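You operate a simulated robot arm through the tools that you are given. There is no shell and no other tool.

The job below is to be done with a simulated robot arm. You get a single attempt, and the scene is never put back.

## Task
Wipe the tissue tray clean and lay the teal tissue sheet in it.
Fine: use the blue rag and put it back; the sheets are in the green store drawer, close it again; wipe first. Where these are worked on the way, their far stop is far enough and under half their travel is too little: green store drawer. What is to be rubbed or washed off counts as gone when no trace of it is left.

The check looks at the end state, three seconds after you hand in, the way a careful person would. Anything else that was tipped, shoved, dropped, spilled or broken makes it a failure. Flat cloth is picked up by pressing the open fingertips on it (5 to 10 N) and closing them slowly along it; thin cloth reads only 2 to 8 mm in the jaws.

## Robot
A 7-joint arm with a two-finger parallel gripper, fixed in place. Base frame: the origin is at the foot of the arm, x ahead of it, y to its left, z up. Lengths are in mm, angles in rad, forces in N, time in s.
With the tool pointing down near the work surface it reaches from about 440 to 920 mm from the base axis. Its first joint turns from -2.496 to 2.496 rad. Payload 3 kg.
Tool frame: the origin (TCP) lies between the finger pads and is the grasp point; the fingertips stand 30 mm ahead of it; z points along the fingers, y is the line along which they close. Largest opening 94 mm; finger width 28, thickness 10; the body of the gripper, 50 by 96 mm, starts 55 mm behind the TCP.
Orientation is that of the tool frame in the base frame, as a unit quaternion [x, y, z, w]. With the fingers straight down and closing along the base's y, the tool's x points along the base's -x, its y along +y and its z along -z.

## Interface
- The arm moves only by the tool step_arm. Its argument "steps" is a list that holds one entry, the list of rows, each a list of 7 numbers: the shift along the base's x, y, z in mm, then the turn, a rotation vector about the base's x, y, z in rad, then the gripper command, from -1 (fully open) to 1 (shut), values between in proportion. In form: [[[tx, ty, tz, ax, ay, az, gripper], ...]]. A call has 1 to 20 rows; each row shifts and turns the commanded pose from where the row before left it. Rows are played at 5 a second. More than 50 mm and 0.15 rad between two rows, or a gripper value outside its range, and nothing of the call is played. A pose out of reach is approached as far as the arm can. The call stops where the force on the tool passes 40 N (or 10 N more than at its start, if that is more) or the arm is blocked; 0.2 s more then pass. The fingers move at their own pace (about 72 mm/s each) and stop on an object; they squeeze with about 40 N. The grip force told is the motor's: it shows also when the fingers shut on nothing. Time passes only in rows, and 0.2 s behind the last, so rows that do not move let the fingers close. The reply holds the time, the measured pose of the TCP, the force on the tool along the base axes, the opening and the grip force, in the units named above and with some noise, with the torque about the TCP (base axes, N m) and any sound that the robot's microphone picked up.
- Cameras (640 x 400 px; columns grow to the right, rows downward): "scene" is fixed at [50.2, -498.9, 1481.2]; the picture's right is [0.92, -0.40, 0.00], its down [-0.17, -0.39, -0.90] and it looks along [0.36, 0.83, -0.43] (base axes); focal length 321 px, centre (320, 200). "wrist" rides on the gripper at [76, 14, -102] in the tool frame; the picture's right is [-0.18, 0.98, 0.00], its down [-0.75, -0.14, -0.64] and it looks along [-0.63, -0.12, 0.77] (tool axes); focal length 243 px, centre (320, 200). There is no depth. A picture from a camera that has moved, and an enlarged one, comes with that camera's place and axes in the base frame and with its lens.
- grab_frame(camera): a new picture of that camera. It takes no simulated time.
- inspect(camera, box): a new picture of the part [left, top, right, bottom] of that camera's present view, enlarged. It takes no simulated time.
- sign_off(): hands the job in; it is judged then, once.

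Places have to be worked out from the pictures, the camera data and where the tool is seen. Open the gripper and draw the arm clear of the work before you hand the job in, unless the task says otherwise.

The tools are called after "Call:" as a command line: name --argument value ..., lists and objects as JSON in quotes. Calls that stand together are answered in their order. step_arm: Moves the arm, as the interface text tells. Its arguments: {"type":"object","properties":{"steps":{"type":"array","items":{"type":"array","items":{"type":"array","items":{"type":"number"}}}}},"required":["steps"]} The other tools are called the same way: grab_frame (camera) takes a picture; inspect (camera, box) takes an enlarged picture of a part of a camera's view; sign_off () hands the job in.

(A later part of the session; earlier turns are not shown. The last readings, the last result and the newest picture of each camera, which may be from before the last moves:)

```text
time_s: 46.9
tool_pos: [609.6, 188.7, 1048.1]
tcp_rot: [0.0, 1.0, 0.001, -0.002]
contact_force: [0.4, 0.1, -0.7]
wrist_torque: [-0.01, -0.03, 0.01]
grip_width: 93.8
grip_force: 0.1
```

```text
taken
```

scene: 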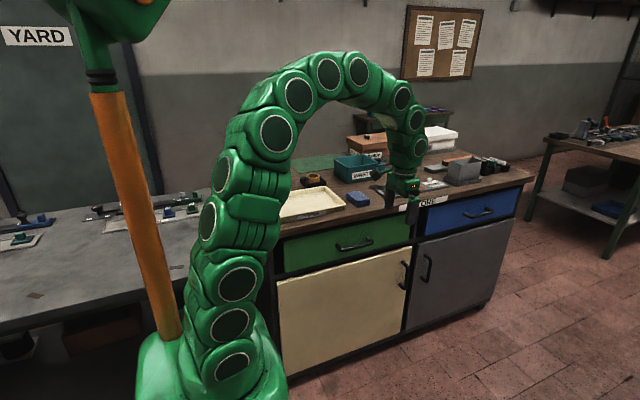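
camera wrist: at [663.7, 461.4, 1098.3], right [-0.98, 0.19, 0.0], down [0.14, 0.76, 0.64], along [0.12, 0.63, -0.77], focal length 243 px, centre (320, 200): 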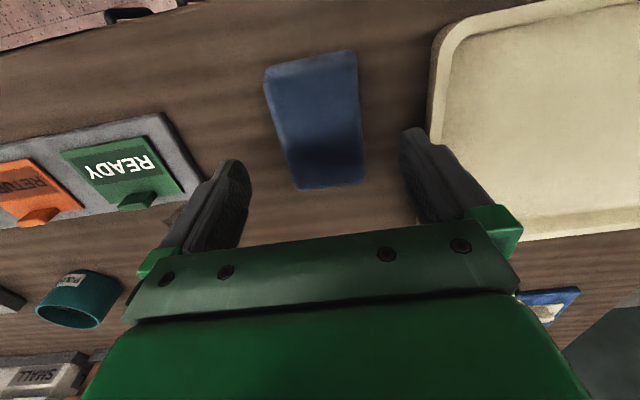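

Clear of the bench. Now I tilt the tool to point at +y while lowering in front of the drawer.

Call:
step_arm --steps '[[[0, 3, -22, 0.1428, 0, 0, -1], [0, 3, -22, 0.1428, 0, 0, -1], [0, 3, -22, 0.1428, 0, 0, -1], [0, 3, -22, 0.1428, 0, 0, -1], [0, 3, -22, 0.1428, 0, 0, -1], [0, 3, -22, 0.1428, 0, 0, -1], [0, 3, -22, 0.1428, 0, 0, -1], [0, 3, -22, 0.1428, 0, 0, -1], [0, 3, -22, 0.1428, 0, 0, -1], [0, 3, -22, 0.1428, 0, 0, -1], [0, 3, -22, 0.1428, 0, 0, -1], [0, 0, 0, 0, 0, 0, -1]]]'

Call:
grab_frame --camera "scene"

Call:
grab_frame --camera "wrist"

```text
time_s: 49.5
tool_pos: [613.9, 222.1, 807.3]
tcp_rot: [0.0, 0.706, 0.708, -0.001]
contact_force: [-0.5, -0.2, -0.7]
wrist_torque: [0.02, 0.03, 0.01]
grip_width: 94.1
grip_force: 0.0
```

```text
taken
```

scene: 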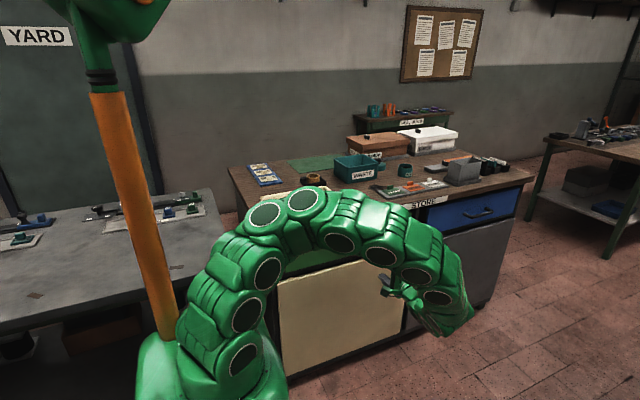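

```text
taken
camera wrist: at [537.1, 118.7, 822.6], right [0.18, 0.0, 0.98], down [0.75, -0.64, -0.14], along [0.63, 0.77, -0.12], focal length 243 px, centre (320, 200)
```

wrist: 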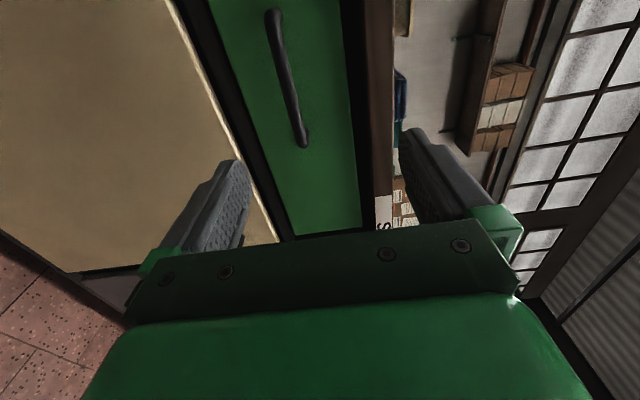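

Tool is horizontal, pointing at the drawer. The handle reads z≈774, x 542–678. I line up to z 774 and move forward until the fingertips are just short of the bar.

Call:
step_arm --steps '[[[0, 10, -16, 0, 0, 0, -1], [0, 25, -17, 0, 0, 0, -1], [0, 30, 0, 0, 0, 0, -1], [0, 30, 0, 0, 0, 0, -1], [0, 30, 0, 0, 0, 0, -1], [0, 20, 0, 0, 0, 0, -1], [0, 0, 0, 0, 0, 0, -1]]]'

Call:
grab_frame --camera "wrist"

Call:
inspect --camera "scene" --box '[280, 190, 480, 315]'

```text
time_s: 51.0
tool_pos: [614.4, 368.0, 772.8]
tcp_rot: [-0.001, 0.706, 0.708, -0.001]
contact_force: [-0.2, 0.1, 0.1]
wrist_torque: [0.03, 0.01, 0.06]
grip_width: 93.8
grip_force: 0.0
```

```text
taken
camera wrist: at [536.8, 263.3, 788.1], right [0.18, 0.0, 0.98], down [0.75, -0.64, -0.14], along [0.63, 0.77, -0.12], focal length 243 px, centre (320, 200)
```

wrist: 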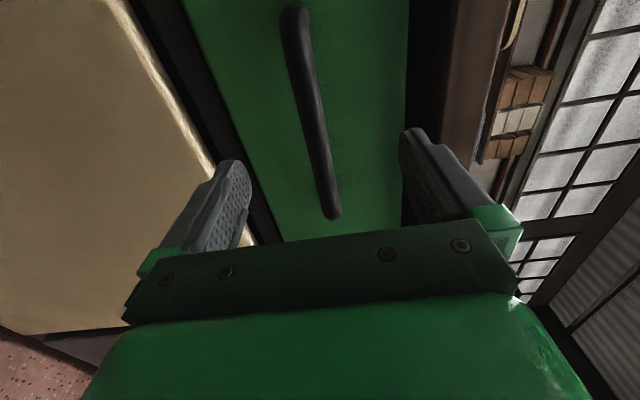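

```text
3.20 times, centred on (380, 252) of scene
camera zoom: at [50.2, -498.9, 1481.2], right [0.92, -0.4, 0.0], down [-0.17, -0.39, -0.9], along [0.36, 0.83, -0.43], focal length 1028 px, centre (128, 32)
```

zoom: 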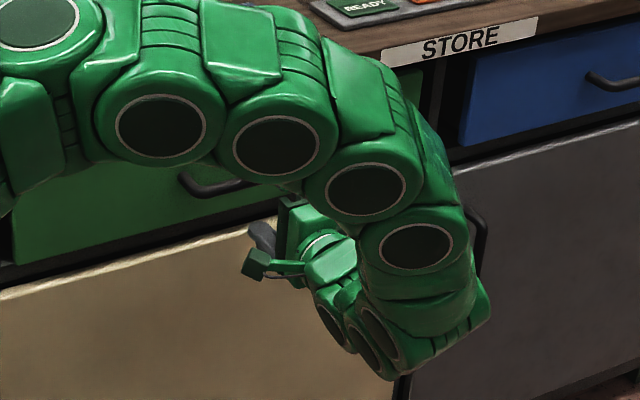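

The bar is centred between the fingers (z≈774). I narrow the opening to about 47 mm and advance so the pads surround the bar.

Call:
step_arm --steps '[[[0, 0, 1, 0, 0, 0, 0], [0, 0, 0, 0, 0, 0, 0], [0, 15, 0, 0, 0, 0, 0], [0, 15, 0, 0, 0, 0, 0], [0, 8, 0, 0, 0, 0, 0], [0, 0, 0, 0, 0, 0, 0]]]'

Call:
grab_frame --camera "wrist"

```text
time_s: 52.5
tool_pos: [613.1, 405.8, 774.0]
tcp_rot: [0.0, 0.706, 0.708, -0.001]
contact_force: [-0.2, -0.1, 0.7]
wrist_torque: [0.01, -0.02, -0.04]
grip_width: 46.9
grip_force: 0.0
```

```text
taken
camera wrist: at [535.7, 301.9, 788.9], right [0.18, 0.0, 0.98], down [0.76, -0.64, -0.14], along [0.63, 0.77, -0.12], focal length 243 px, centre (320, 200)
```

wrist: 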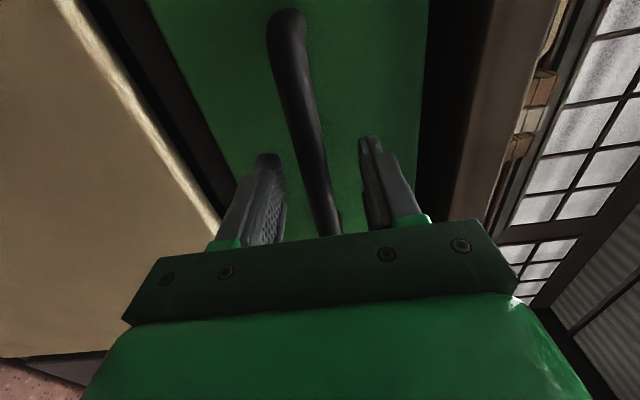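

Fingers straddle the bar. I advance 4 mm more and close.

Call:
step_arm --steps '[[[0, 4, 0, 0, 0, 0, 0], [0, 0, 0, 0, 0, 0, 0.4], [0, 0, 0, 0, 0, 0, 1], [0, 0, 0, 0, 0, 0, 1], [0, 0, 0, 0, 0, 0, 1]]]'

```text
time_s: 53.7
tool_pos: [612.5, 408.0, 771.1]
tcp_rot: [0.0, 0.709, 0.706, -0.002]
contact_force: [3.7, 0.5, -6.6]
wrist_torque: [-0.02, -0.18, 0.36]
grip_width: 15.8
grip_force: 45.1
stopped in row 5: the force on the tool passed its limit at 41 N (the readings are from after the stop); the commanded pose is now the measured one
```

The bar is gripped (15.8 mm). I pull the drawer slowly toward -y.

Call:
step_arm --steps '[[[0, -3, 0, 0, 0, 0, 1], [0, -6, 0, 0, 0, 0, 1], [0, -10, 0, 0, 0, 0, 1], [0, -10, 0, 0, 0, 0, 1], [0, 0, 0, 0, 0, 0, 1]]]'

Call:
grab_frame --camera "wrist"

```text
time_s: 54.9
tool_pos: [611.8, 378.1, 770.8]
tcp_rot: [0.0, 0.708, 0.707, -0.001]
contact_force: [-4.0, -1.2, -6.8]
wrist_torque: [0.01, -0.15, -0.89]
grip_width: 15.8
grip_force: 44.8
```

```text
taken
camera wrist: at [535.2, 275.6, 787.1], right [0.19, 0.0, 0.98], down [0.75, -0.64, -0.14], along [0.63, 0.77, -0.12], focal length 243 px, centre (320, 200)
```

wrist: 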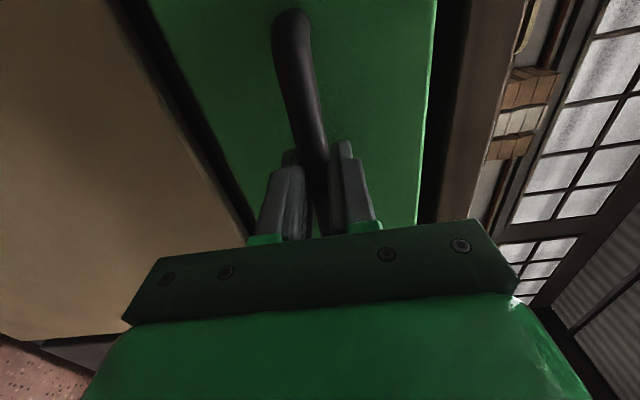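

The drawer moves with little force. I keep pulling.

Call:
step_arm --steps '[[[0, -15, 0, 0, 0, 0, 1], [0, -15, 0, 0, 0, 0, 1], [0, -15, 0, 0, 0, 0, 1], [0, -15, 0, 0, 0, 0, 1], [0, -15, 0, 0, 0, 0, 1], [0, -15, 0, 0, 0, 0, 1], [0, 0, 0, 0, 0, 0, 1]]]'

Call:
grab_frame --camera "scene"

```text
time_s: 56.5
tool_pos: [611.8, 288.5, 771.8]
tcp_rot: [0.001, 0.708, 0.706, 0.0]
contact_force: [18.5, -1.4, 13.6]
wrist_torque: [0.11, -0.13, -1.01]
grip_width: 15.8
grip_force: 45.0
```

```text
taken
```

scene: 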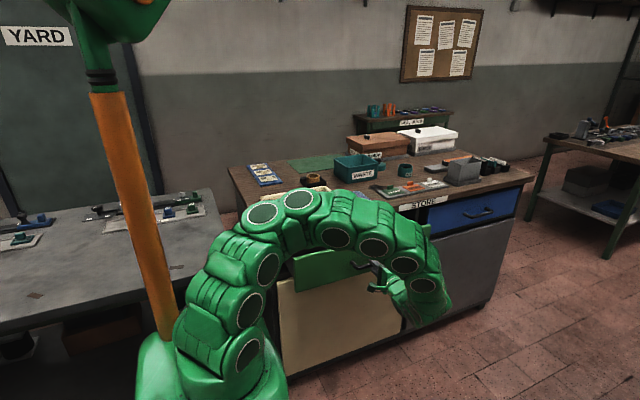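

Open about 120 mm; some side force (18 N in x, 14 N in z) built up, so I shift the command slightly to relieve it and continue pulling.

Call:
step_arm --steps '[[[0.8, -10, 0.6, 0, 0, 0, 1], [0, -15, 0, 0, 0, 0, 1], [0, -15, 0, 0, 0, 0, 1], [0, 0, 0, 0, 0, 0, 1]]]'

```text
time_s: 57.5
tool_pos: [612.0, 248.5, 771.9]
tcp_rot: [-0.001, 0.708, 0.706, -0.003]
contact_force: [-10.5, -1.1, -3.2]
wrist_torque: [0.0, -0.26, -0.65]
grip_width: 16.0
grip_force: 45.0
```

Call:
step_arm --steps '[[[-0.3, -15, 0, 0, 0, 0, 1], [0, -15, 0, 0, 0, 0, 1], [0, -15, 0, 0, 0, 0, 1], [0, -15, 0, 0, 0, 0, 1], [0, 0, 0, 0, 0, 0, 1]]]'

Call:
grab_frame --camera "scene"

```text
time_s: 58.7
tool_pos: [611.0, 190.7, 772.7]
tcp_rot: [0.0, 0.707, 0.707, -0.002]
contact_force: [-27.3, -1.2, 5.4]
wrist_torque: [0.05, -0.31, -0.27]
grip_width: 15.7
grip_force: 45.1
```

```text
taken
```

scene: 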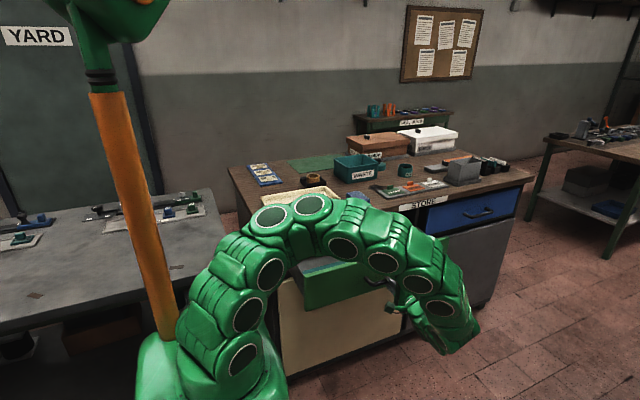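

Open about 217 mm and still going; side force is now -27 N in x, so I shift 1 mm toward -x and keep pulling gently for the far stop.

Call:
step_arm --steps '[[[-1, -8, 0, 0, 0, 0, 1], [0, -10, 0, 0, 0, 0, 1], [0, -10, 0, 0, 0, 0, 1], [0, 0, 0, 0, 0, 0, 1]]]'

```text
time_s: 59.7
tool_pos: [609.9, 160.9, 771.6]
tcp_rot: [0.001, 0.708, 0.706, 0.0]
contact_force: [29.6, -0.3, -26.1]
wrist_torque: [-0.21, -0.59, -0.56]
grip_width: 15.5
grip_force: 44.9
```

Side forces swing with small tracking errors; I compensate (x +0.7, z -0.5) and pull further in small steps.

Call:
step_arm --steps '[[[0.7, -4, -0.5, 0, 0, 0, 1], [0, -6, 0, 0, 0, 0, 1], [0, -6, 0, 0, 0, 0, 1], [0, 0, 0, 0, 0, 0, 1]]]'

```text
time_s: 60.7
tool_pos: [610.9, 144.1, 770.8]
tcp_rot: [0.0, 0.708, 0.706, -0.002]
contact_force: [-11.7, -0.7, -25.3]
wrist_torque: [-0.24, -0.4, 0.74]
grip_width: 15.9
grip_force: 45.0
```

Open about 264 mm with no stop yet. Continuing slowly with a slight z relief.

Call:
step_arm --steps '[[[-0.2, -6, -0.6, 0, 0, 0, 1], [0, -8, 0, 0, 0, 0, 1], [0, -8, 0, 0, 0, 0, 1], [0, 0, 0, 0, 0, 0, 1]]]'

Call:
grab_frame --camera "wrist"

```text
time_s: 61.7
tool_pos: [611.1, 123.7, 771.9]
tcp_rot: [0.0, 0.708, 0.706, -0.003]
contact_force: [-31.0, 0.5, -23.5]
wrist_torque: [-0.23, -0.27, 0.56]
grip_width: 15.5
grip_force: 45.2
```

```text
taken
camera wrist: at [534.2, 19.2, 787.3], right [0.19, 0.0, 0.98], down [0.76, -0.64, -0.14], along [0.63, 0.77, -0.12], focal length 243 px, centre (320, 200)
```

wrist: 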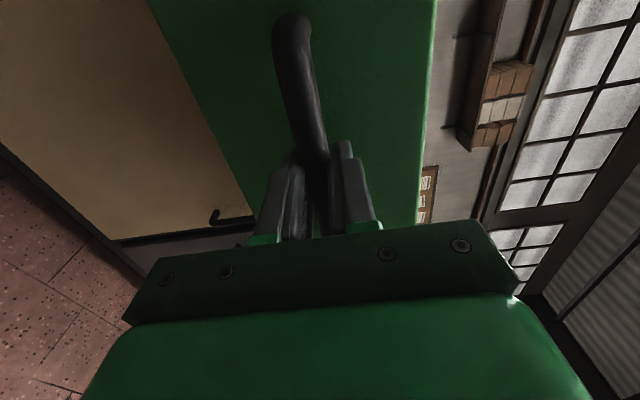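

Open 284 mm, still no end stop. I correct side force and keep going.

Call:
step_arm --steps '[[[-1, -5, -0.5, 0, 0, 0, 1], [0, -6, 0, 0, 0, 0, 1], [0, -6, 0, 0, 0, 0, 1], [0, 0, 0, 0, 0, 0, 1]]]'

```text
time_s: 62.7
tool_pos: [612.2, 104.9, 771.9]
tcp_rot: [0.001, 0.708, 0.706, -0.001]
contact_force: [4.9, 30.6, -21.0]
wrist_torque: [-0.23, -0.18, -0.01]
grip_width: 16.0
grip_force: 44.8
```

Fy rose to +31 N: the drawer has reached its far stop (≈300 mm). I relax 1 mm, open the fingers and back off toward -y.

Call:
step_arm --steps '[[[0, 1, 0, 0, 0, 0, 1], [0, 0, 0, 0, 0, 0, 0.4], [0, 0, 0, 0, 0, 0, 0], [0, 0, 0, 0, 0, 0, 0], [0, -10, 0, 0, 0, 0, 0], [0, -20, 0, 0, 0, 0, 0], [0, -20, 0, 0, 0, 0, 0], [0, 0, 0, 0, 0, 0, 0]]]'

Call:
grab_frame --camera "wrist"

Call:
grab_frame --camera "scene"

```text
time_s: 64.5
tool_pos: [610.2, 57.6, 769.9]
tcp_rot: [0.0, 0.708, 0.707, -0.001]
contact_force: [0.4, 0.5, 0.7]
wrist_torque: [0.0, 0.03, 0.04]
grip_width: 47.0
grip_force: 0.2
```

```text
taken
camera wrist: at [532.6, -47.1, 785.3], right [0.19, 0.0, 0.98], down [0.75, -0.64, -0.14], along [0.63, 0.77, -0.12], focal length 243 px, centre (320, 200)
```

wrist: 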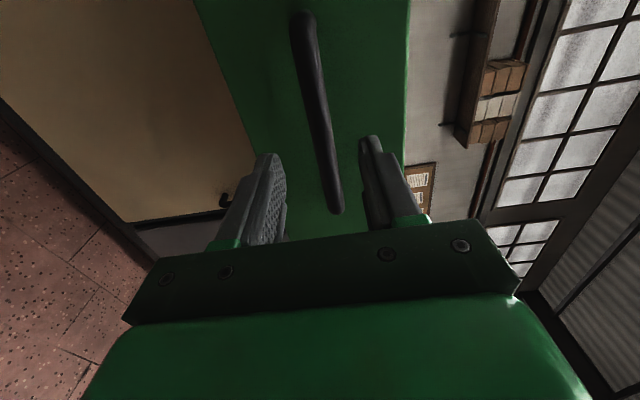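

```text
taken
```

scene: 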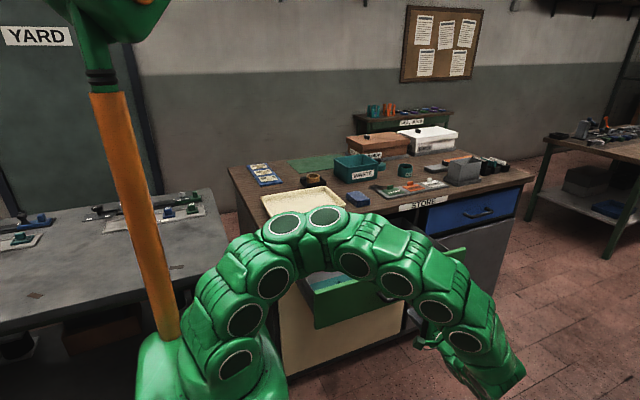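

The drawer is fully open and released. I raise the gripper in front of it and then turn the tool back to pointing down.

Call:
step_arm --steps '[[[0, 0, 40, 0, 0, 0, -1], [0, 0, 40, 0, 0, 0, -1], [0, 0, 40, 0, 0, 0, -1], [0, 0, 40, 0, 0, 0, -1], [0, 0, 20, -0.1428, 0, 0, -1], [0, 0, 20, -0.1428, 0, 0, -1], [0, 0, 20, -0.1428, 0, 0, -1], [0, 0, 20, -0.1428, 0, 0, -1], [0, 0, 20, -0.1428, 0, 0, -1], [0, 0, 20, -0.1428, 0, 0, -1], [0, 0, 20, -0.1428, 0, 0, -1], [0, 0, 10, -0.1428, 0, 0, -1], [0, 0, 10, -0.1428, 0, 0, -1], [0, 0, 10, -0.1428, 0, 0, -1], [0, 0, 10, -0.1428, 0, 0, -1], [0, 0, 0, 0, 0, 0, -1]]]'

Call:
grab_frame --camera "wrist"

Call:
grab_frame --camera "scene"

```text
time_s: 67.9
tool_pos: [611.4, 56.8, 1108.4]
tcp_rot: [0.002, 1.0, -0.002, -0.001]
contact_force: [0.4, 0.0, 0.4]
wrist_torque: [0.0, 0.01, 0.01]
grip_width: 94.3
grip_force: 0.0
```

```text
taken
camera wrist: at [534.7, 70.9, 1213.0], right [0.19, 0.98, 0.0], down [0.76, -0.14, 0.64], along [0.63, -0.12, -0.77], focal length 243 px, centre (320, 200)
```

wrist: 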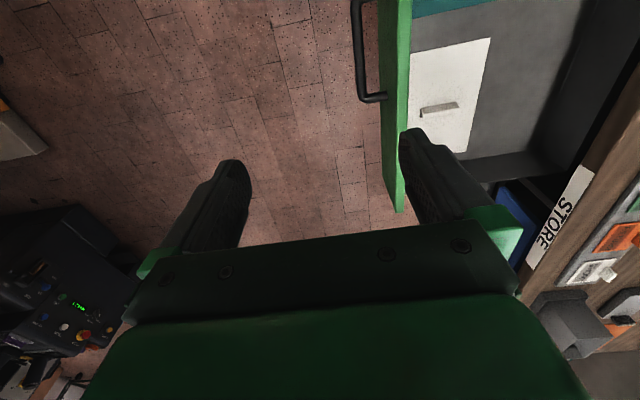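

```text
taken
```

scene: 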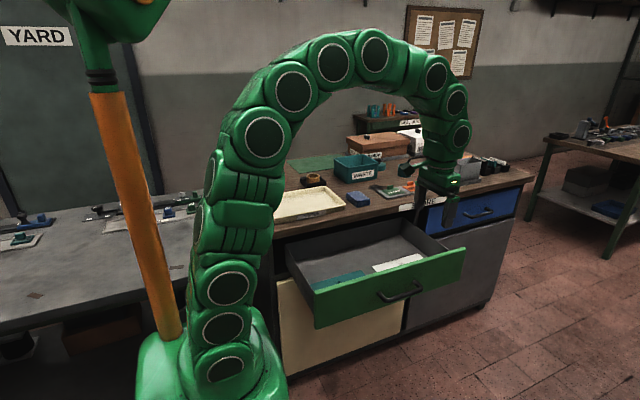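

Drawer contents are visible: a teal sheet (left) and a white sheet (right). I enlarge both views.

Call:
inspect --camera "scene" --box '[280, 210, 480, 335]'

Call:
inspect --camera "scene" --box '[300, 240, 440, 310]'

```text
3.20 times, centred on (380, 272) of scene
camera zoom: at [50.2, -498.9, 1481.2], right [0.92, -0.4, 0.0], down [-0.17, -0.39, -0.9], along [0.36, 0.83, -0.43], focal length 1028 px, centre (128, -32)
```

zoom: 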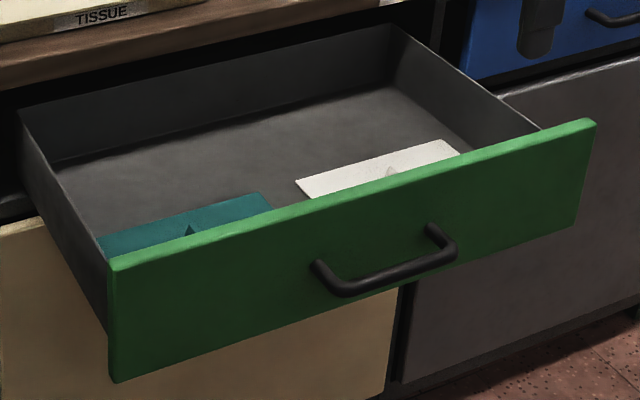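

```text
4.57 times, centred on (370, 275) of scene
camera zoom: at [50.2, -498.9, 1481.2], right [0.92, -0.4, 0.0], down [-0.17, -0.39, -0.9], along [0.36, 0.83, -0.43], focal length 1469 px, centre (91, -143)
```

zoom: 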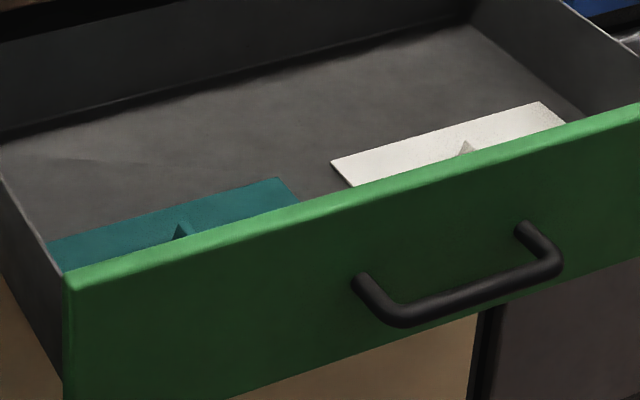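

The teal sheet lies at the left front of the drawer and seems to have a small raised fold. I rotate the tool a quarter turn and move to look at it from above.

Call:
step_arm --steps '[[[-12, 4, -4, 0, 0, 0.1428, -1], [-12, 4, -4, 0, 0, 0.1428, -1], [-12, 4, -4, 0, 0, 0.1428, -1], [-12, 4, -4, 0, 0, 0.1428, -1], [-12, 4, -4, 0, 0, 0.1428, -1], [-12, 4, -4, 0, 0, 0.1428, -1], [-12, 4, -4, 0, 0, 0.1428, -1], [-12, 4, -4, 0, 0, 0.1428, -1], [-12, 4, -4, 0, 0, 0.1428, -1], [-12, 4, -4, 0, 0, 0.1428, -1], [-12, 4, -4, 0, 0, 0.1428, -1], [0, 0, 0, 0, 0, 0, -1]]]'

Call:
grab_frame --camera "wrist"

```text
time_s: 70.5
tool_pos: [476.7, 101.7, 1067.6]
tcp_rot: [-0.707, 0.708, -0.001, 0.001]
contact_force: [-0.5, 0.3, 0.1]
wrist_torque: [0.0, 0.01, -0.03]
grip_width: 94.0
grip_force: 0.1
```

```text
taken
camera wrist: at [461.8, 23.8, 1171.4], right [-0.98, 0.19, 0.0], down [0.14, 0.75, 0.64], along [0.12, 0.63, -0.77], focal length 243 px, centre (320, 200)
```

wrist: 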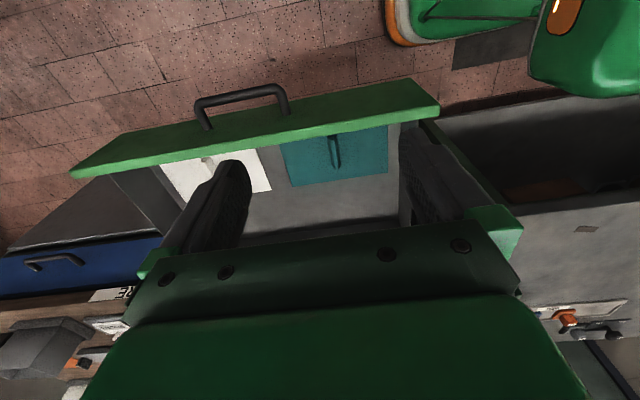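

I can see the teal sheet with a small upright fold. Moving forward (+y) and zooming for a clearer look.

Call:
step_arm --steps '[[[0, 30, 0, 0, 0, 0, -1], [0, 30, 0, 0, 0, 0, -1], [0, 30, 0, 0, 0, 0, -1], [0, 0, 0, 0, 0, 0, -1]]]'

Call:
grab_frame --camera "wrist"

Call:
inspect --camera "wrist" --box '[230, 20, 430, 170]'

```text
time_s: 71.5
tool_pos: [478.1, 191.9, 1068.1]
tcp_rot: [-0.706, 0.708, -0.001, 0.0]
contact_force: [0.0, -0.7, 0.5]
wrist_torque: [-0.01, -0.01, 0.0]
grip_width: 93.9
grip_force: 0.0
```

```text
taken
camera wrist: at [462.9, 115.1, 1171.8], right [-0.98, 0.19, 0.0], down [0.14, 0.75, 0.64], along [0.12, 0.63, -0.77], focal length 243 px, centre (320, 200)
```

wrist: 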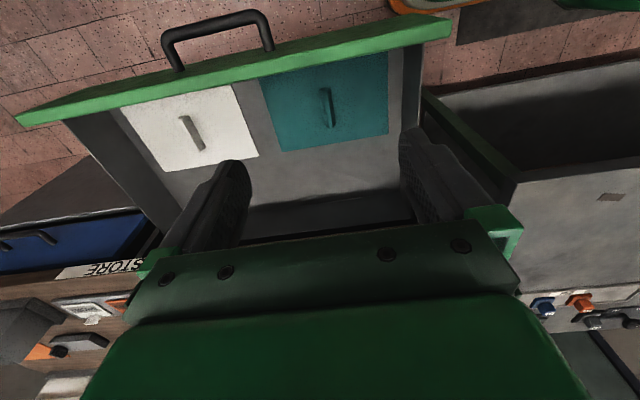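

```text
2.67 times, centred on (330, 95) of wrist
camera zoom: at [462.9, 115.1, 1171.8], right [-0.98, 0.19, 0.0], down [0.14, 0.75, 0.64], along [0.12, 0.63, -0.77], focal length 647 px, centre (293, 480)
```

zoom: 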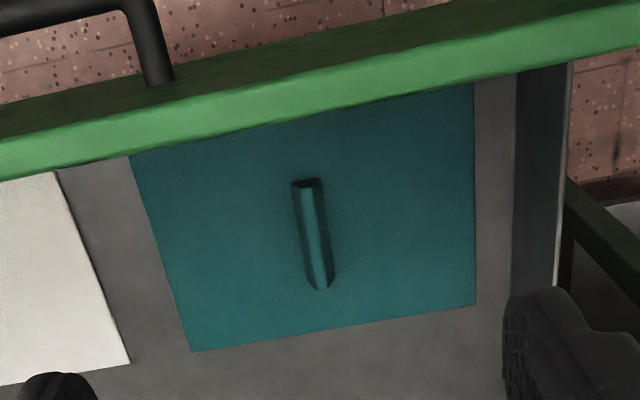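

The teal sheet (x≈368–590, y≈195–347, z≈710) has a pinched ridge at x≈478, y≈237–309 running along y. I'll grip it with fingers closing along x, and turn the tool 180° so the wrist camera is on the bench side, away from the drawer front.

Call:
step_arm --steps '[[[0, 7, 0, 0, 0, -0.1496, -1], [0, 7, 0, 0, 0, -0.1496, -1], [0, 7, 0, 0, 0, -0.1496, -1], [0, 7, 0, 0, 0, -0.1496, -1], [0, 7, 0, 0, 0, -0.1496, -1], [0, 7, 0, 0, 0, -0.1496, -1], [0, 7, 0, 0, 0, -0.1496, -1], [0, 7, 0, 0, 0, -0.1496, -1], [0, 7, 0, 0, 0, -0.1496, -1], [0, 7, 0, 0, 0, -0.1496, -1], [0, 7, 0, 0, 0, -0.1496, -1]]]'

Call:
step_arm --steps '[[[0, 0, 0, 0, 0, -0.1496, -1], [0, 0, 0, 0, 0, -0.1496, -1], [0, 0, 0, 0, 0, -0.1496, -1], [0, 0, 0, 0, 0, -0.1496, -1], [0, 0, 0, 0, 0, -0.1496, -1], [0, 0, 0, 0, 0, -0.1496, -1], [0, 0, 0, 0, 0, -0.1496, -1], [0, 0, 0, 0, 0, -0.1496, -1], [0, 0, 0, 0, 0, -0.1496, -1], [0, 0, 0, 0, 0, -0.1496, -1], [0, 0, 0, 0, 0, 0, -1]]]'

Call:
grab_frame --camera "wrist"

Call:
grab_frame --camera "scene"

```text
time_s: 73.9
tool_pos: [478.9, 268.4, 1067.1]
tcp_rot: [0.04, 0.999, -0.001, -0.002]
contact_force: [-0.1, 0.3, 0.3]
wrist_torque: [-0.03, 0.01, -0.01]
grip_width: 94.0
grip_force: 0.0
```

```text
time_s: 76.3
tool_pos: [478.8, 267.5, 1067.4]
tcp_rot: [0.708, 0.706, 0.0, -0.002]
contact_force: [0.0, -0.3, -0.2]
wrist_torque: [0.02, -0.04, -0.01]
grip_width: 94.3
grip_force: 0.0
```

```text
taken
camera wrist: at [491.9, 343.7, 1170.2], right [0.98, -0.19, 0.0], down [-0.14, -0.75, 0.64], along [-0.12, -0.63, -0.77], focal length 243 px, centre (320, 200)
```

wrist: 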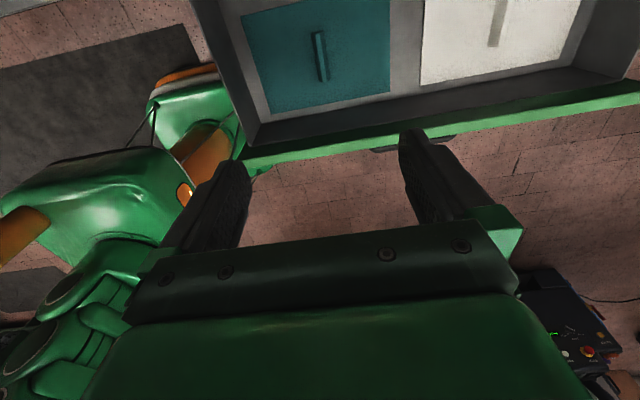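

```text
taken
```

scene: 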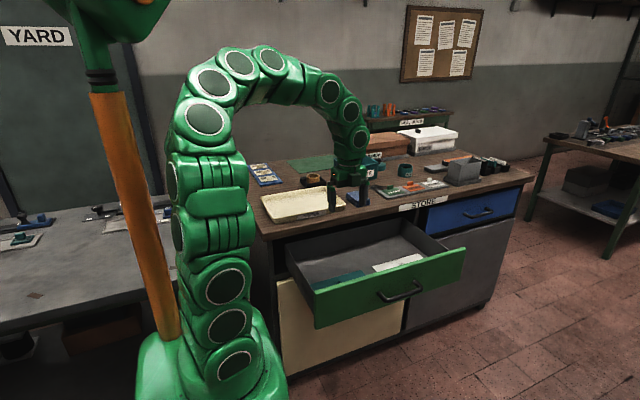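

The ridge is confirmed at x≈478.5, y 238–304 and the sheet is 225×155 mm centred (478, 270). I descend over it with the fingers partly open (about 50 mm).

Call:
step_arm --steps '[[[0, 3, -40, 0, 0, 0, -0.1], [0, 0, -40, 0, 0, 0, -0.1], [0, 0, -40, 0, 0, 0, -0.1], [0, 0, -40, 0, 0, 0, -0.1], [0, 0, -40, 0, 0, 0, -0.1], [0, 0, -30, 0, 0, 0, -0.1], [0, 0, -30, 0, 0, 0, -0.1], [0, 0, 0, 0, 0, 0, -0.1]]]'

Call:
grab_frame --camera "wrist"

Call:
inspect --camera "scene" --box '[260, 170, 480, 310]'

```text
time_s: 78.1
tool_pos: [478.7, 273.6, 806.2]
tcp_rot: [0.708, 0.706, -0.001, -0.001]
contact_force: [0.4, -0.6, 0.6]
wrist_torque: [0.0, 0.02, 0.03]
grip_width: 51.9
grip_force: 0.1
```

```text
taken
camera wrist: at [493.0, 349.0, 909.2], right [0.98, -0.19, 0.0], down [-0.14, -0.75, 0.64], along [-0.12, -0.63, -0.77], focal length 243 px, centre (320, 200)
```

wrist: 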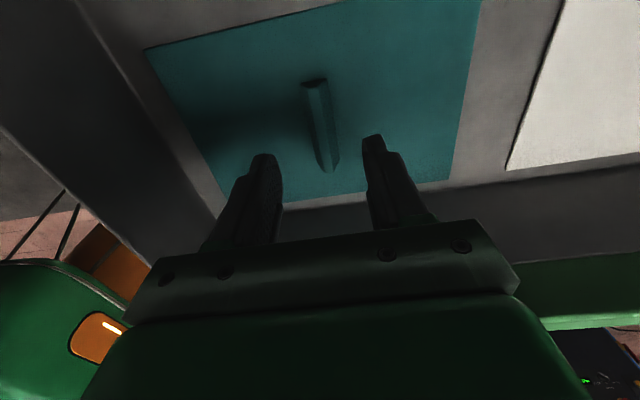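

```text
2.86 times, centred on (370, 240) of scene
camera zoom: at [50.2, -498.9, 1481.2], right [0.92, -0.4, 0.0], down [-0.17, -0.39, -0.9], along [0.36, 0.83, -0.43], focal length 918 px, centre (177, 86)
```

zoom: 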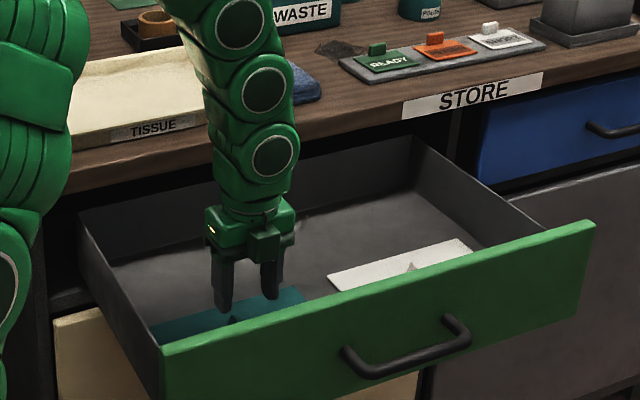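

Well aligned over the ridge. I continue down toward the sheet.

Call:
step_arm --steps '[[[0, -1, -20, 0, 0, 0, -0.1], [0, 0, -15, 0, 0, 0, -0.1], [0, 0, -10, 0, 0, 0, -0.1], [0, 0, 0, 0, 0, 0, -0.1]]]'

Call:
grab_frame --camera "wrist"

Call:
inspect --camera "scene" --box '[300, 220, 400, 290]'

```text
time_s: 79.1
tool_pos: [477.3, 272.4, 760.7]
tcp_rot: [0.708, 0.707, 0.001, -0.001]
contact_force: [0.1, -0.7, 0.3]
wrist_torque: [0.02, 0.0, 0.03]
grip_width: 51.8
grip_force: 0.0
```

```text
taken
camera wrist: at [492.0, 347.3, 864.4], right [0.98, -0.19, 0.0], down [-0.14, -0.75, 0.64], along [-0.12, -0.63, -0.77], focal length 243 px, centre (320, 200)
```

wrist: 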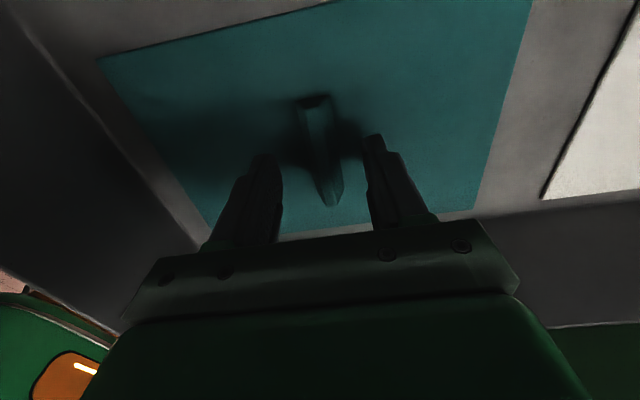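

```text
5.71 times, centred on (350, 255) of scene
camera zoom: at [50.2, -498.9, 1481.2], right [0.92, -0.4, 0.0], down [-0.17, -0.39, -0.9], along [0.36, 0.83, -0.43], focal length 1836 px, centre (149, -114)
```

zoom: 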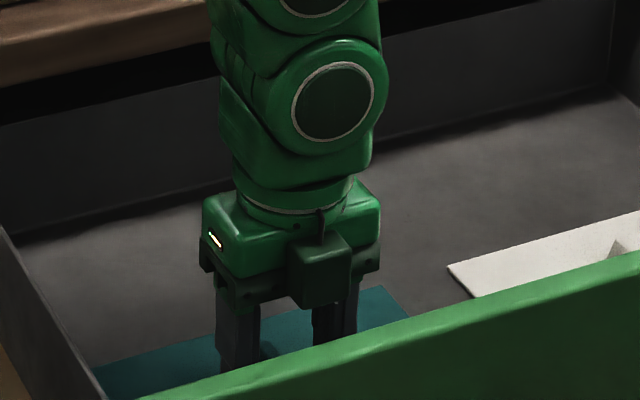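

Tips are at z≈731. I step down carefully toward the sheet surface near z≈710.

Call:
step_arm --steps '[[[0, 0, -5, 0, 0, 0, -0.1], [0, 0, -5, 0, 0, 0, -0.1], [0, 0, 0, 0, 0, 0, -0.1]]]'

Call:
inspect --camera "wrist" --box '[220, 70, 460, 240]'

```text
time_s: 79.9
tool_pos: [479.1, 271.1, 751.3]
tcp_rot: [0.708, 0.707, 0.0, -0.002]
contact_force: [-0.1, 0.6, -0.1]
wrist_torque: [0.02, 0.01, 0.04]
grip_width: 51.6
grip_force: 0.0
```

```text
2.35 times, centred on (340, 155) of wrist
camera zoom: at [492.2, 346.6, 855.1], right [0.98, -0.19, 0.0], down [-0.14, -0.75, 0.64], along [-0.12, -0.63, -0.77], focal length 571 px, centre (273, 306)
```

zoom: 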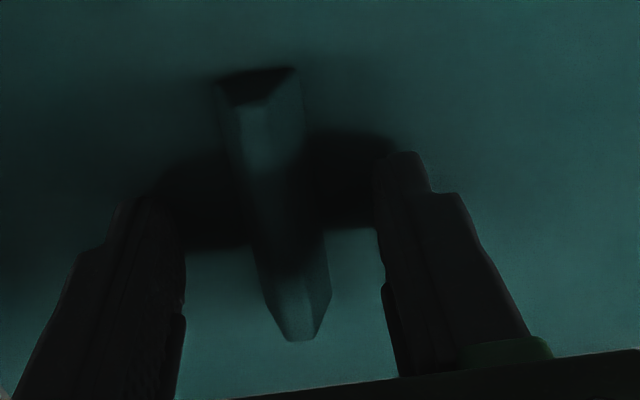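

The ridge sits between the fingers. Continuing down in smaller steps until contact.

Call:
step_arm --steps '[[[0, 0, -2.5, 0, 0, 0, -0.1], [0, 0, -2.5, 0, 0, 0, -0.1], [0, 0, 0, 0, 0, 0, -0.1]]]'

```text
time_s: 80.7
tool_pos: [478.9, 269.3, 747.2]
tcp_rot: [0.708, 0.706, 0.001, -0.003]
contact_force: [-2.8, 0.6, 24.4]
wrist_torque: [0.0, 0.0, 0.04]
grip_width: 51.4
grip_force: 0.0
```

Contact: 24 N, slightly too much. I ease up 0.7 mm to reach 5–10 N.

Call:
step_arm --steps '[[[0, 0, 0.7, 0, 0, 0, -0.1], [0, 0, 0, 0, 0, 0, -0.1]]]'

```text
time_s: 81.3
tool_pos: [478.9, 270.0, 748.5]
tcp_rot: [0.708, 0.706, 0.0, -0.001]
contact_force: [1.7, 1.4, 9.7]
wrist_torque: [0.03, -0.05, -0.02]
grip_width: 51.7
grip_force: 0.0
```

9.7 N press — right in the window. Now I close the fingers slowly along the sheet.

Call:
step_arm --steps '[[[0, 0, 0, 0, 0, 0, 0], [0, 0, 0, 0, 0, 0, 0.1], [0, 0, 0, 0, 0, 0, 0.2], [0, 0, 0, 0, 0, 0, 0.3], [0, 0, 0, 0, 0, 0, 0.4], [0, 0, 0, 0, 0, 0, 0.5]]]'

```text
time_s: 82.7
tool_pos: [479.4, 270.7, 747.6]
tcp_rot: [0.707, 0.707, 0.0, -0.002]
contact_force: [-0.1, 1.6, 9.1]
wrist_torque: [-0.01, -0.06, 0.0]
grip_width: 25.9
grip_force: 2.9
```

Press still 9 N, opening 26 mm. I keep closing slowly.

Call:
step_arm --steps '[[[0, 0, 0, 0, 0, 0, 0.55], [0, 0, 0, 0, 0, 0, 0.6], [0, 0, 0, 0, 0, 0, 0.65], [0, 0, 0, 0, 0, 0, 0.7], [0, 0, 0, 0, 0, 0, 0.75], [0, 0, 0, 0, 0, 0, 0.8], [0, 0, 0, 0, 0, 0, 0.85], [0, 0, 0, 0, 0, 0, 0.9], [0, 0, 0, 0, 0, 0, 0.95], [0, 0, 0, 0, 0, 0, 1], [0, 0, 0, 0, 0, 0, 1], [0, 0, 0, 0, 0, 0, 1]]]'

Call:
inspect --camera "wrist" --box '[180, 50, 480, 240]'

```text
time_s: 85.3
tool_pos: [479.2, 271.3, 748.3]
tcp_rot: [0.708, 0.706, 0.0, -0.002]
contact_force: [-0.8, 0.7, 13.2]
wrist_torque: [-0.05, 0.01, 0.01]
grip_width: 17.5
grip_force: 40.6
```

```text
2.11 times, centred on (330, 145) of wrist
camera zoom: at [492.7, 345.4, 851.5], right [0.98, -0.19, 0.0], down [-0.14, -0.75, 0.64], along [-0.12, -0.63, -0.77], focal length 511 px, centre (299, 316)
```

zoom: 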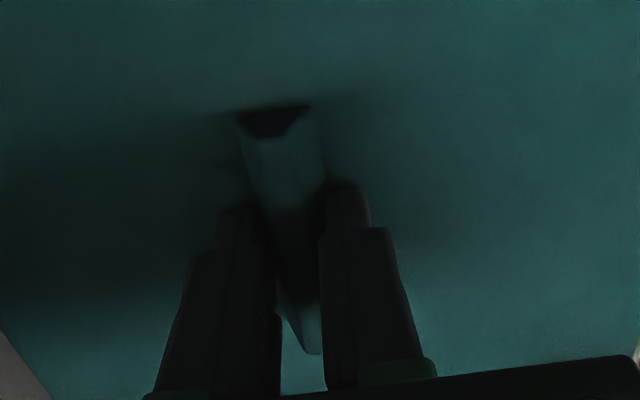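

The ridge is gripped at 17.5 mm with 40 N. I lift slowly a little and check the sheet follows.

Call:
step_arm --steps '[[[0, 0, 3, 0, 0, 0, 1], [0, 0, 7, 0, 0, 0, 1], [0, 0, 15, 0, 0, 0, 1], [0, 0, 15, 0, 0, 0, 1], [0, 0, 0, 0, 0, 0, 1]]]'

Call:
grab_frame --camera "wrist"

Call:
inspect --camera "scene" --box '[280, 190, 440, 300]'

```text
time_s: 86.5
tool_pos: [477.8, 272.1, 786.6]
tcp_rot: [0.708, 0.706, 0.001, -0.001]
contact_force: [-0.3, -0.1, -1.1]
wrist_torque: [-0.01, 0.01, -0.02]
grip_width: 17.4
grip_force: 39.8
```

```text
taken
camera wrist: at [493.5, 347.9, 890.2], right [0.98, -0.19, 0.0], down [-0.14, -0.75, 0.64], along [-0.12, -0.63, -0.77], focal length 243 px, centre (320, 200)
```

wrist: 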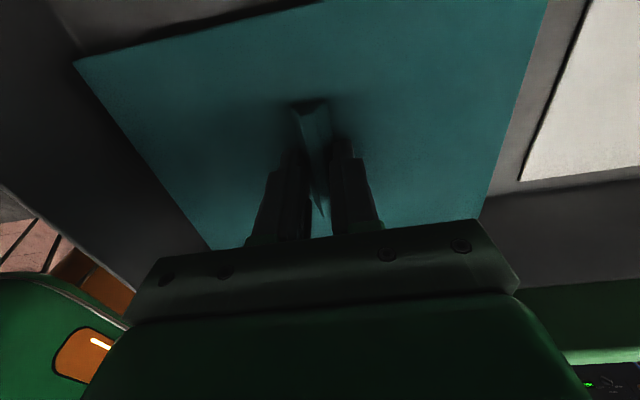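

```text
3.64 times, centred on (360, 245) of scene
camera zoom: at [50.2, -498.9, 1481.2], right [0.92, -0.4, 0.0], down [-0.17, -0.39, -0.9], along [0.36, 0.83, -0.43], focal length 1168 px, centre (174, 36)
```

zoom: 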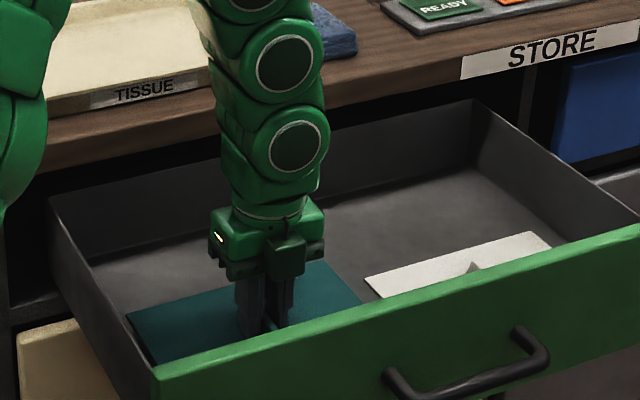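

The sheet lifted cleanly and hangs flat. I raise it straight up out of the drawer well above table height.

Call:
step_arm --steps '[[[0, 0, 30, 0, 0, 0, 1], [0, 0, 35, 0, 0, 0, 1], [0, 0, 35, 0, 0, 0, 1], [0, 0, 35, 0, 0, 0, 1], [0, 0, 35, 0, 0, 0, 1], [0, 0, 35, 0, 0, 0, 1], [0, 0, 20, 0, 0, 0, 1], [0, 0, 0, 0, 0, 0, 1]]]'

Call:
grab_frame --camera "wrist"

Call:
grab_frame --camera "scene"

```text
time_s: 88.3
tool_pos: [477.7, 271.6, 1012.1]
tcp_rot: [0.707, 0.707, 0.0, -0.001]
contact_force: [0.2, 0.0, -0.5]
wrist_torque: [-0.01, 0.02, 0.03]
grip_width: 16.7
grip_force: 39.6
```

```text
taken
camera wrist: at [492.1, 346.1, 1116.1], right [0.98, -0.19, 0.0], down [-0.14, -0.75, 0.64], along [-0.12, -0.63, -0.77], focal length 243 px, centre (320, 200)
```

wrist: 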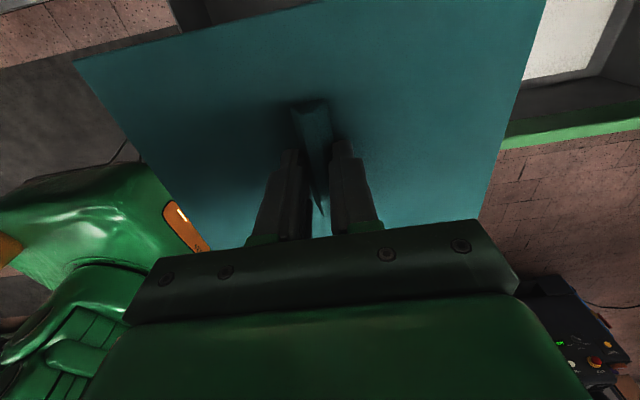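

```text
taken
```

scene: 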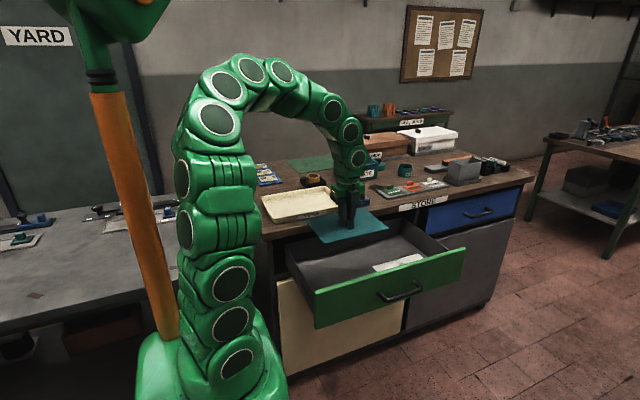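

Only the teal sheet came up. The tray is unobstructed in the scene view now, so I zoom to measure tray corners and the held sheet for reference.

Call:
inspect --camera "scene" --box '[250, 175, 400, 255]'

```text
4.27 times, centred on (325, 215) of scene
camera zoom: at [50.2, -498.9, 1481.2], right [0.92, -0.4, 0.0], down [-0.17, -0.39, -0.9], along [0.36, 0.83, -0.43], focal length 1371 px, centre (299, 136)
```

zoom: 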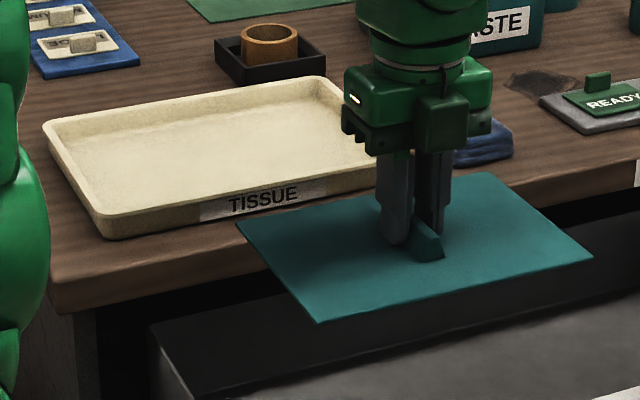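

Using the held sheet as a reference, the scene camera is accurate to a few mm: tray rim spans about x 299–596, y 494–694 (centre 447, 594), and the sheet centre is ~4 mm to -x of the TCP. I carry the sheet over the tray centre.

Call:
step_arm --steps '[[[-2, 20, 0, 0, 0, 0, 1], [-3, 40, 0, 0, 0, 0, 1], [-3, 40, 0, 0, 0, 0, 1], [-3, 40, 0, 0, 0, 0, 1], [-3, 40, 0, 0, 0, 0, 1], [-3, 40, 0, 0, 0, 0, 1], [-3, 40, 0, 0, 0, 0, 1], [-3, 40, 0, 0, 0, 0, 1], [-3, 23, 0, 0, 0, 0, 1], [0, 0, 0, 0, 0, 0, 1]]]'

Call:
grab_frame --camera "wrist"

Call:
grab_frame --camera "scene"

```text
time_s: 90.5
tool_pos: [451.8, 596.7, 1011.8]
tcp_rot: [0.708, 0.706, 0.0, -0.002]
contact_force: [-0.2, 0.6, 0.1]
wrist_torque: [0.01, 0.0, -0.02]
grip_width: 16.4
grip_force: 40.2
```

```text
taken
camera wrist: at [466.5, 671.1, 1114.7], right [0.98, -0.19, 0.0], down [-0.14, -0.75, 0.64], along [-0.12, -0.63, -0.77], focal length 243 px, centre (320, 200)
```

wrist: 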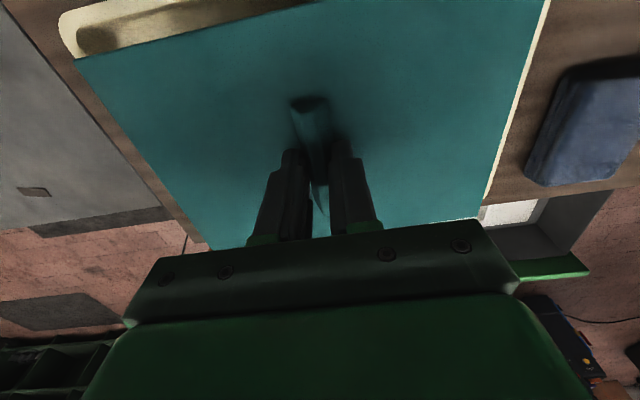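

```text
taken
```

scene: 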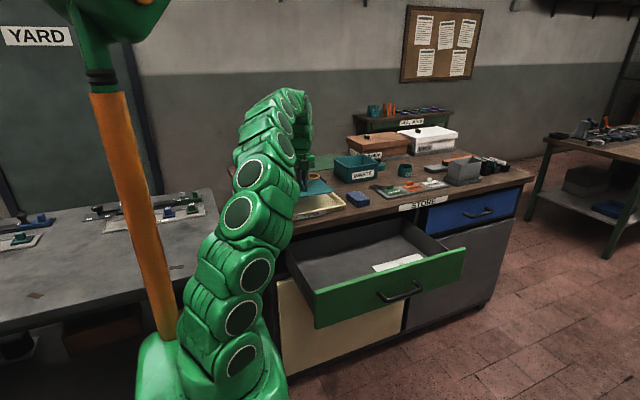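

Relative to the same camera, the margins are ≈41 mm on both x sides and ≈22–25 mm in y: well centred. I lower the sheet toward the tray.

Call:
step_arm --steps '[[[0, 0, -15, 0, 0, 0, 1], [0, -1, -15, 0, 0, 0, 1], [0, 0, -12, 0, 0, 0, 1], [0, 0, 0, 0, 0, 0, 1]]]'

Call:
grab_frame --camera "wrist"

Call:
inspect --camera "scene" --box '[250, 160, 370, 235]'

```text
time_s: 91.5
tool_pos: [454.5, 593.6, 969.5]
tcp_rot: [0.708, 0.706, 0.0, -0.001]
contact_force: [0.0, 0.1, -0.1]
wrist_torque: [-0.03, -0.01, 0.01]
grip_width: 16.1
grip_force: 40.0
```

```text
taken
camera wrist: at [467.5, 668.6, 1073.5], right [0.98, -0.19, 0.0], down [-0.14, -0.75, 0.64], along [-0.12, -0.63, -0.77], focal length 243 px, centre (320, 200)
```

wrist: 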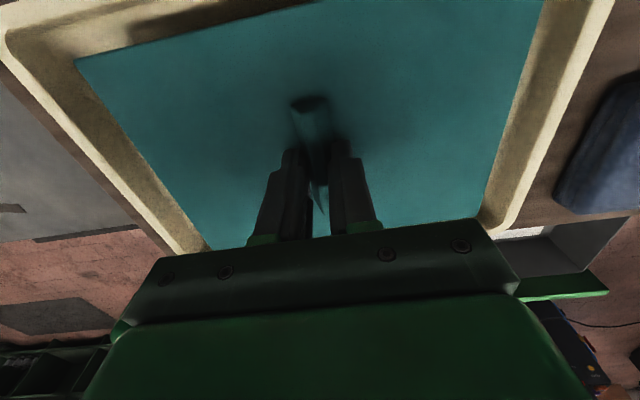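

```text
5.33 times, centred on (310, 198) of scene
camera zoom: at [50.2, -498.9, 1481.2], right [0.92, -0.4, 0.0], down [-0.17, -0.39, -0.9], along [0.36, 0.83, -0.43], focal length 1714 px, centre (373, 213)
```

zoom: 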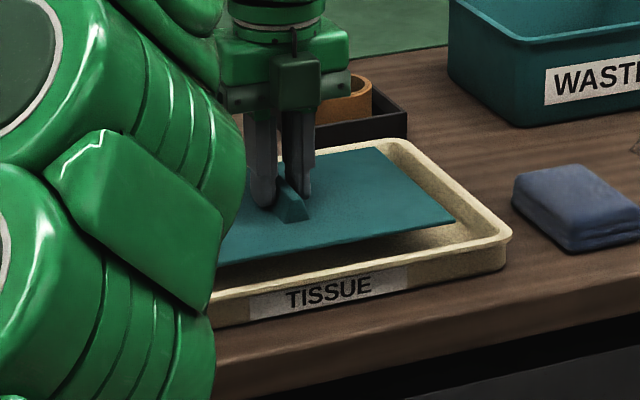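

The sheet hovers just above the tray, inside the rim on all sides. Lowering further into it.

Call:
step_arm --steps '[[[-1, 0, -10, 0, 0, 0, 1], [0, 0, -10, 0, 0, 0, 1], [0, 0, -5, 0, 0, 0, 1], [0, 0, -4, 0, 0, 0, 1], [0, 0, 0, 0, 0, 0, 1]]]'

Call:
inspect --camera "scene" --box '[250, 160, 370, 235]'

Call:
grab_frame --camera "wrist"

```text
time_s: 92.7
tool_pos: [452.0, 591.7, 942.0]
tcp_rot: [0.707, 0.707, 0.001, -0.002]
contact_force: [0.0, -0.6, 6.1]
wrist_torque: [-0.09, 0.0, 0.0]
grip_width: 15.4
grip_force: 40.5
```

```text
5.33 times, centred on (310, 198) of scene
camera zoom: at [50.2, -498.9, 1481.2], right [0.92, -0.4, 0.0], down [-0.17, -0.39, -0.9], along [0.36, 0.83, -0.43], focal length 1714 px, centre (373, 213)
```

zoom: 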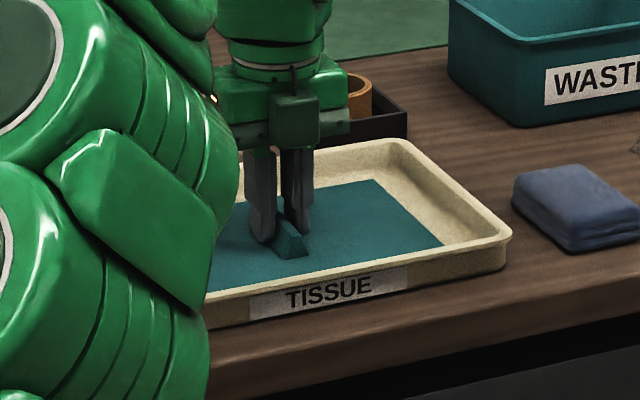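

```text
taken
camera wrist: at [465.8, 667.3, 1045.4], right [0.98, -0.19, 0.0], down [-0.14, -0.76, 0.64], along [-0.12, -0.63, -0.77], focal length 243 px, centre (320, 200)
```

wrist: 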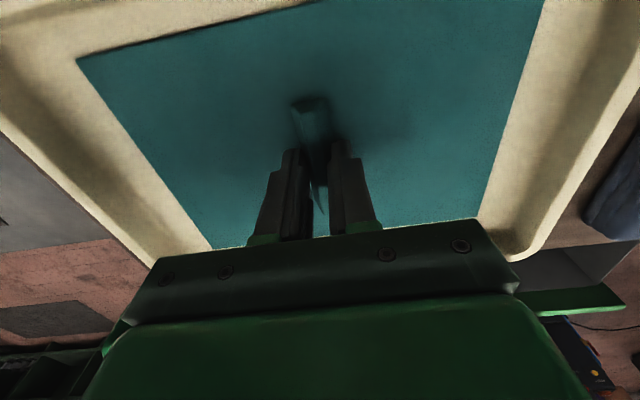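

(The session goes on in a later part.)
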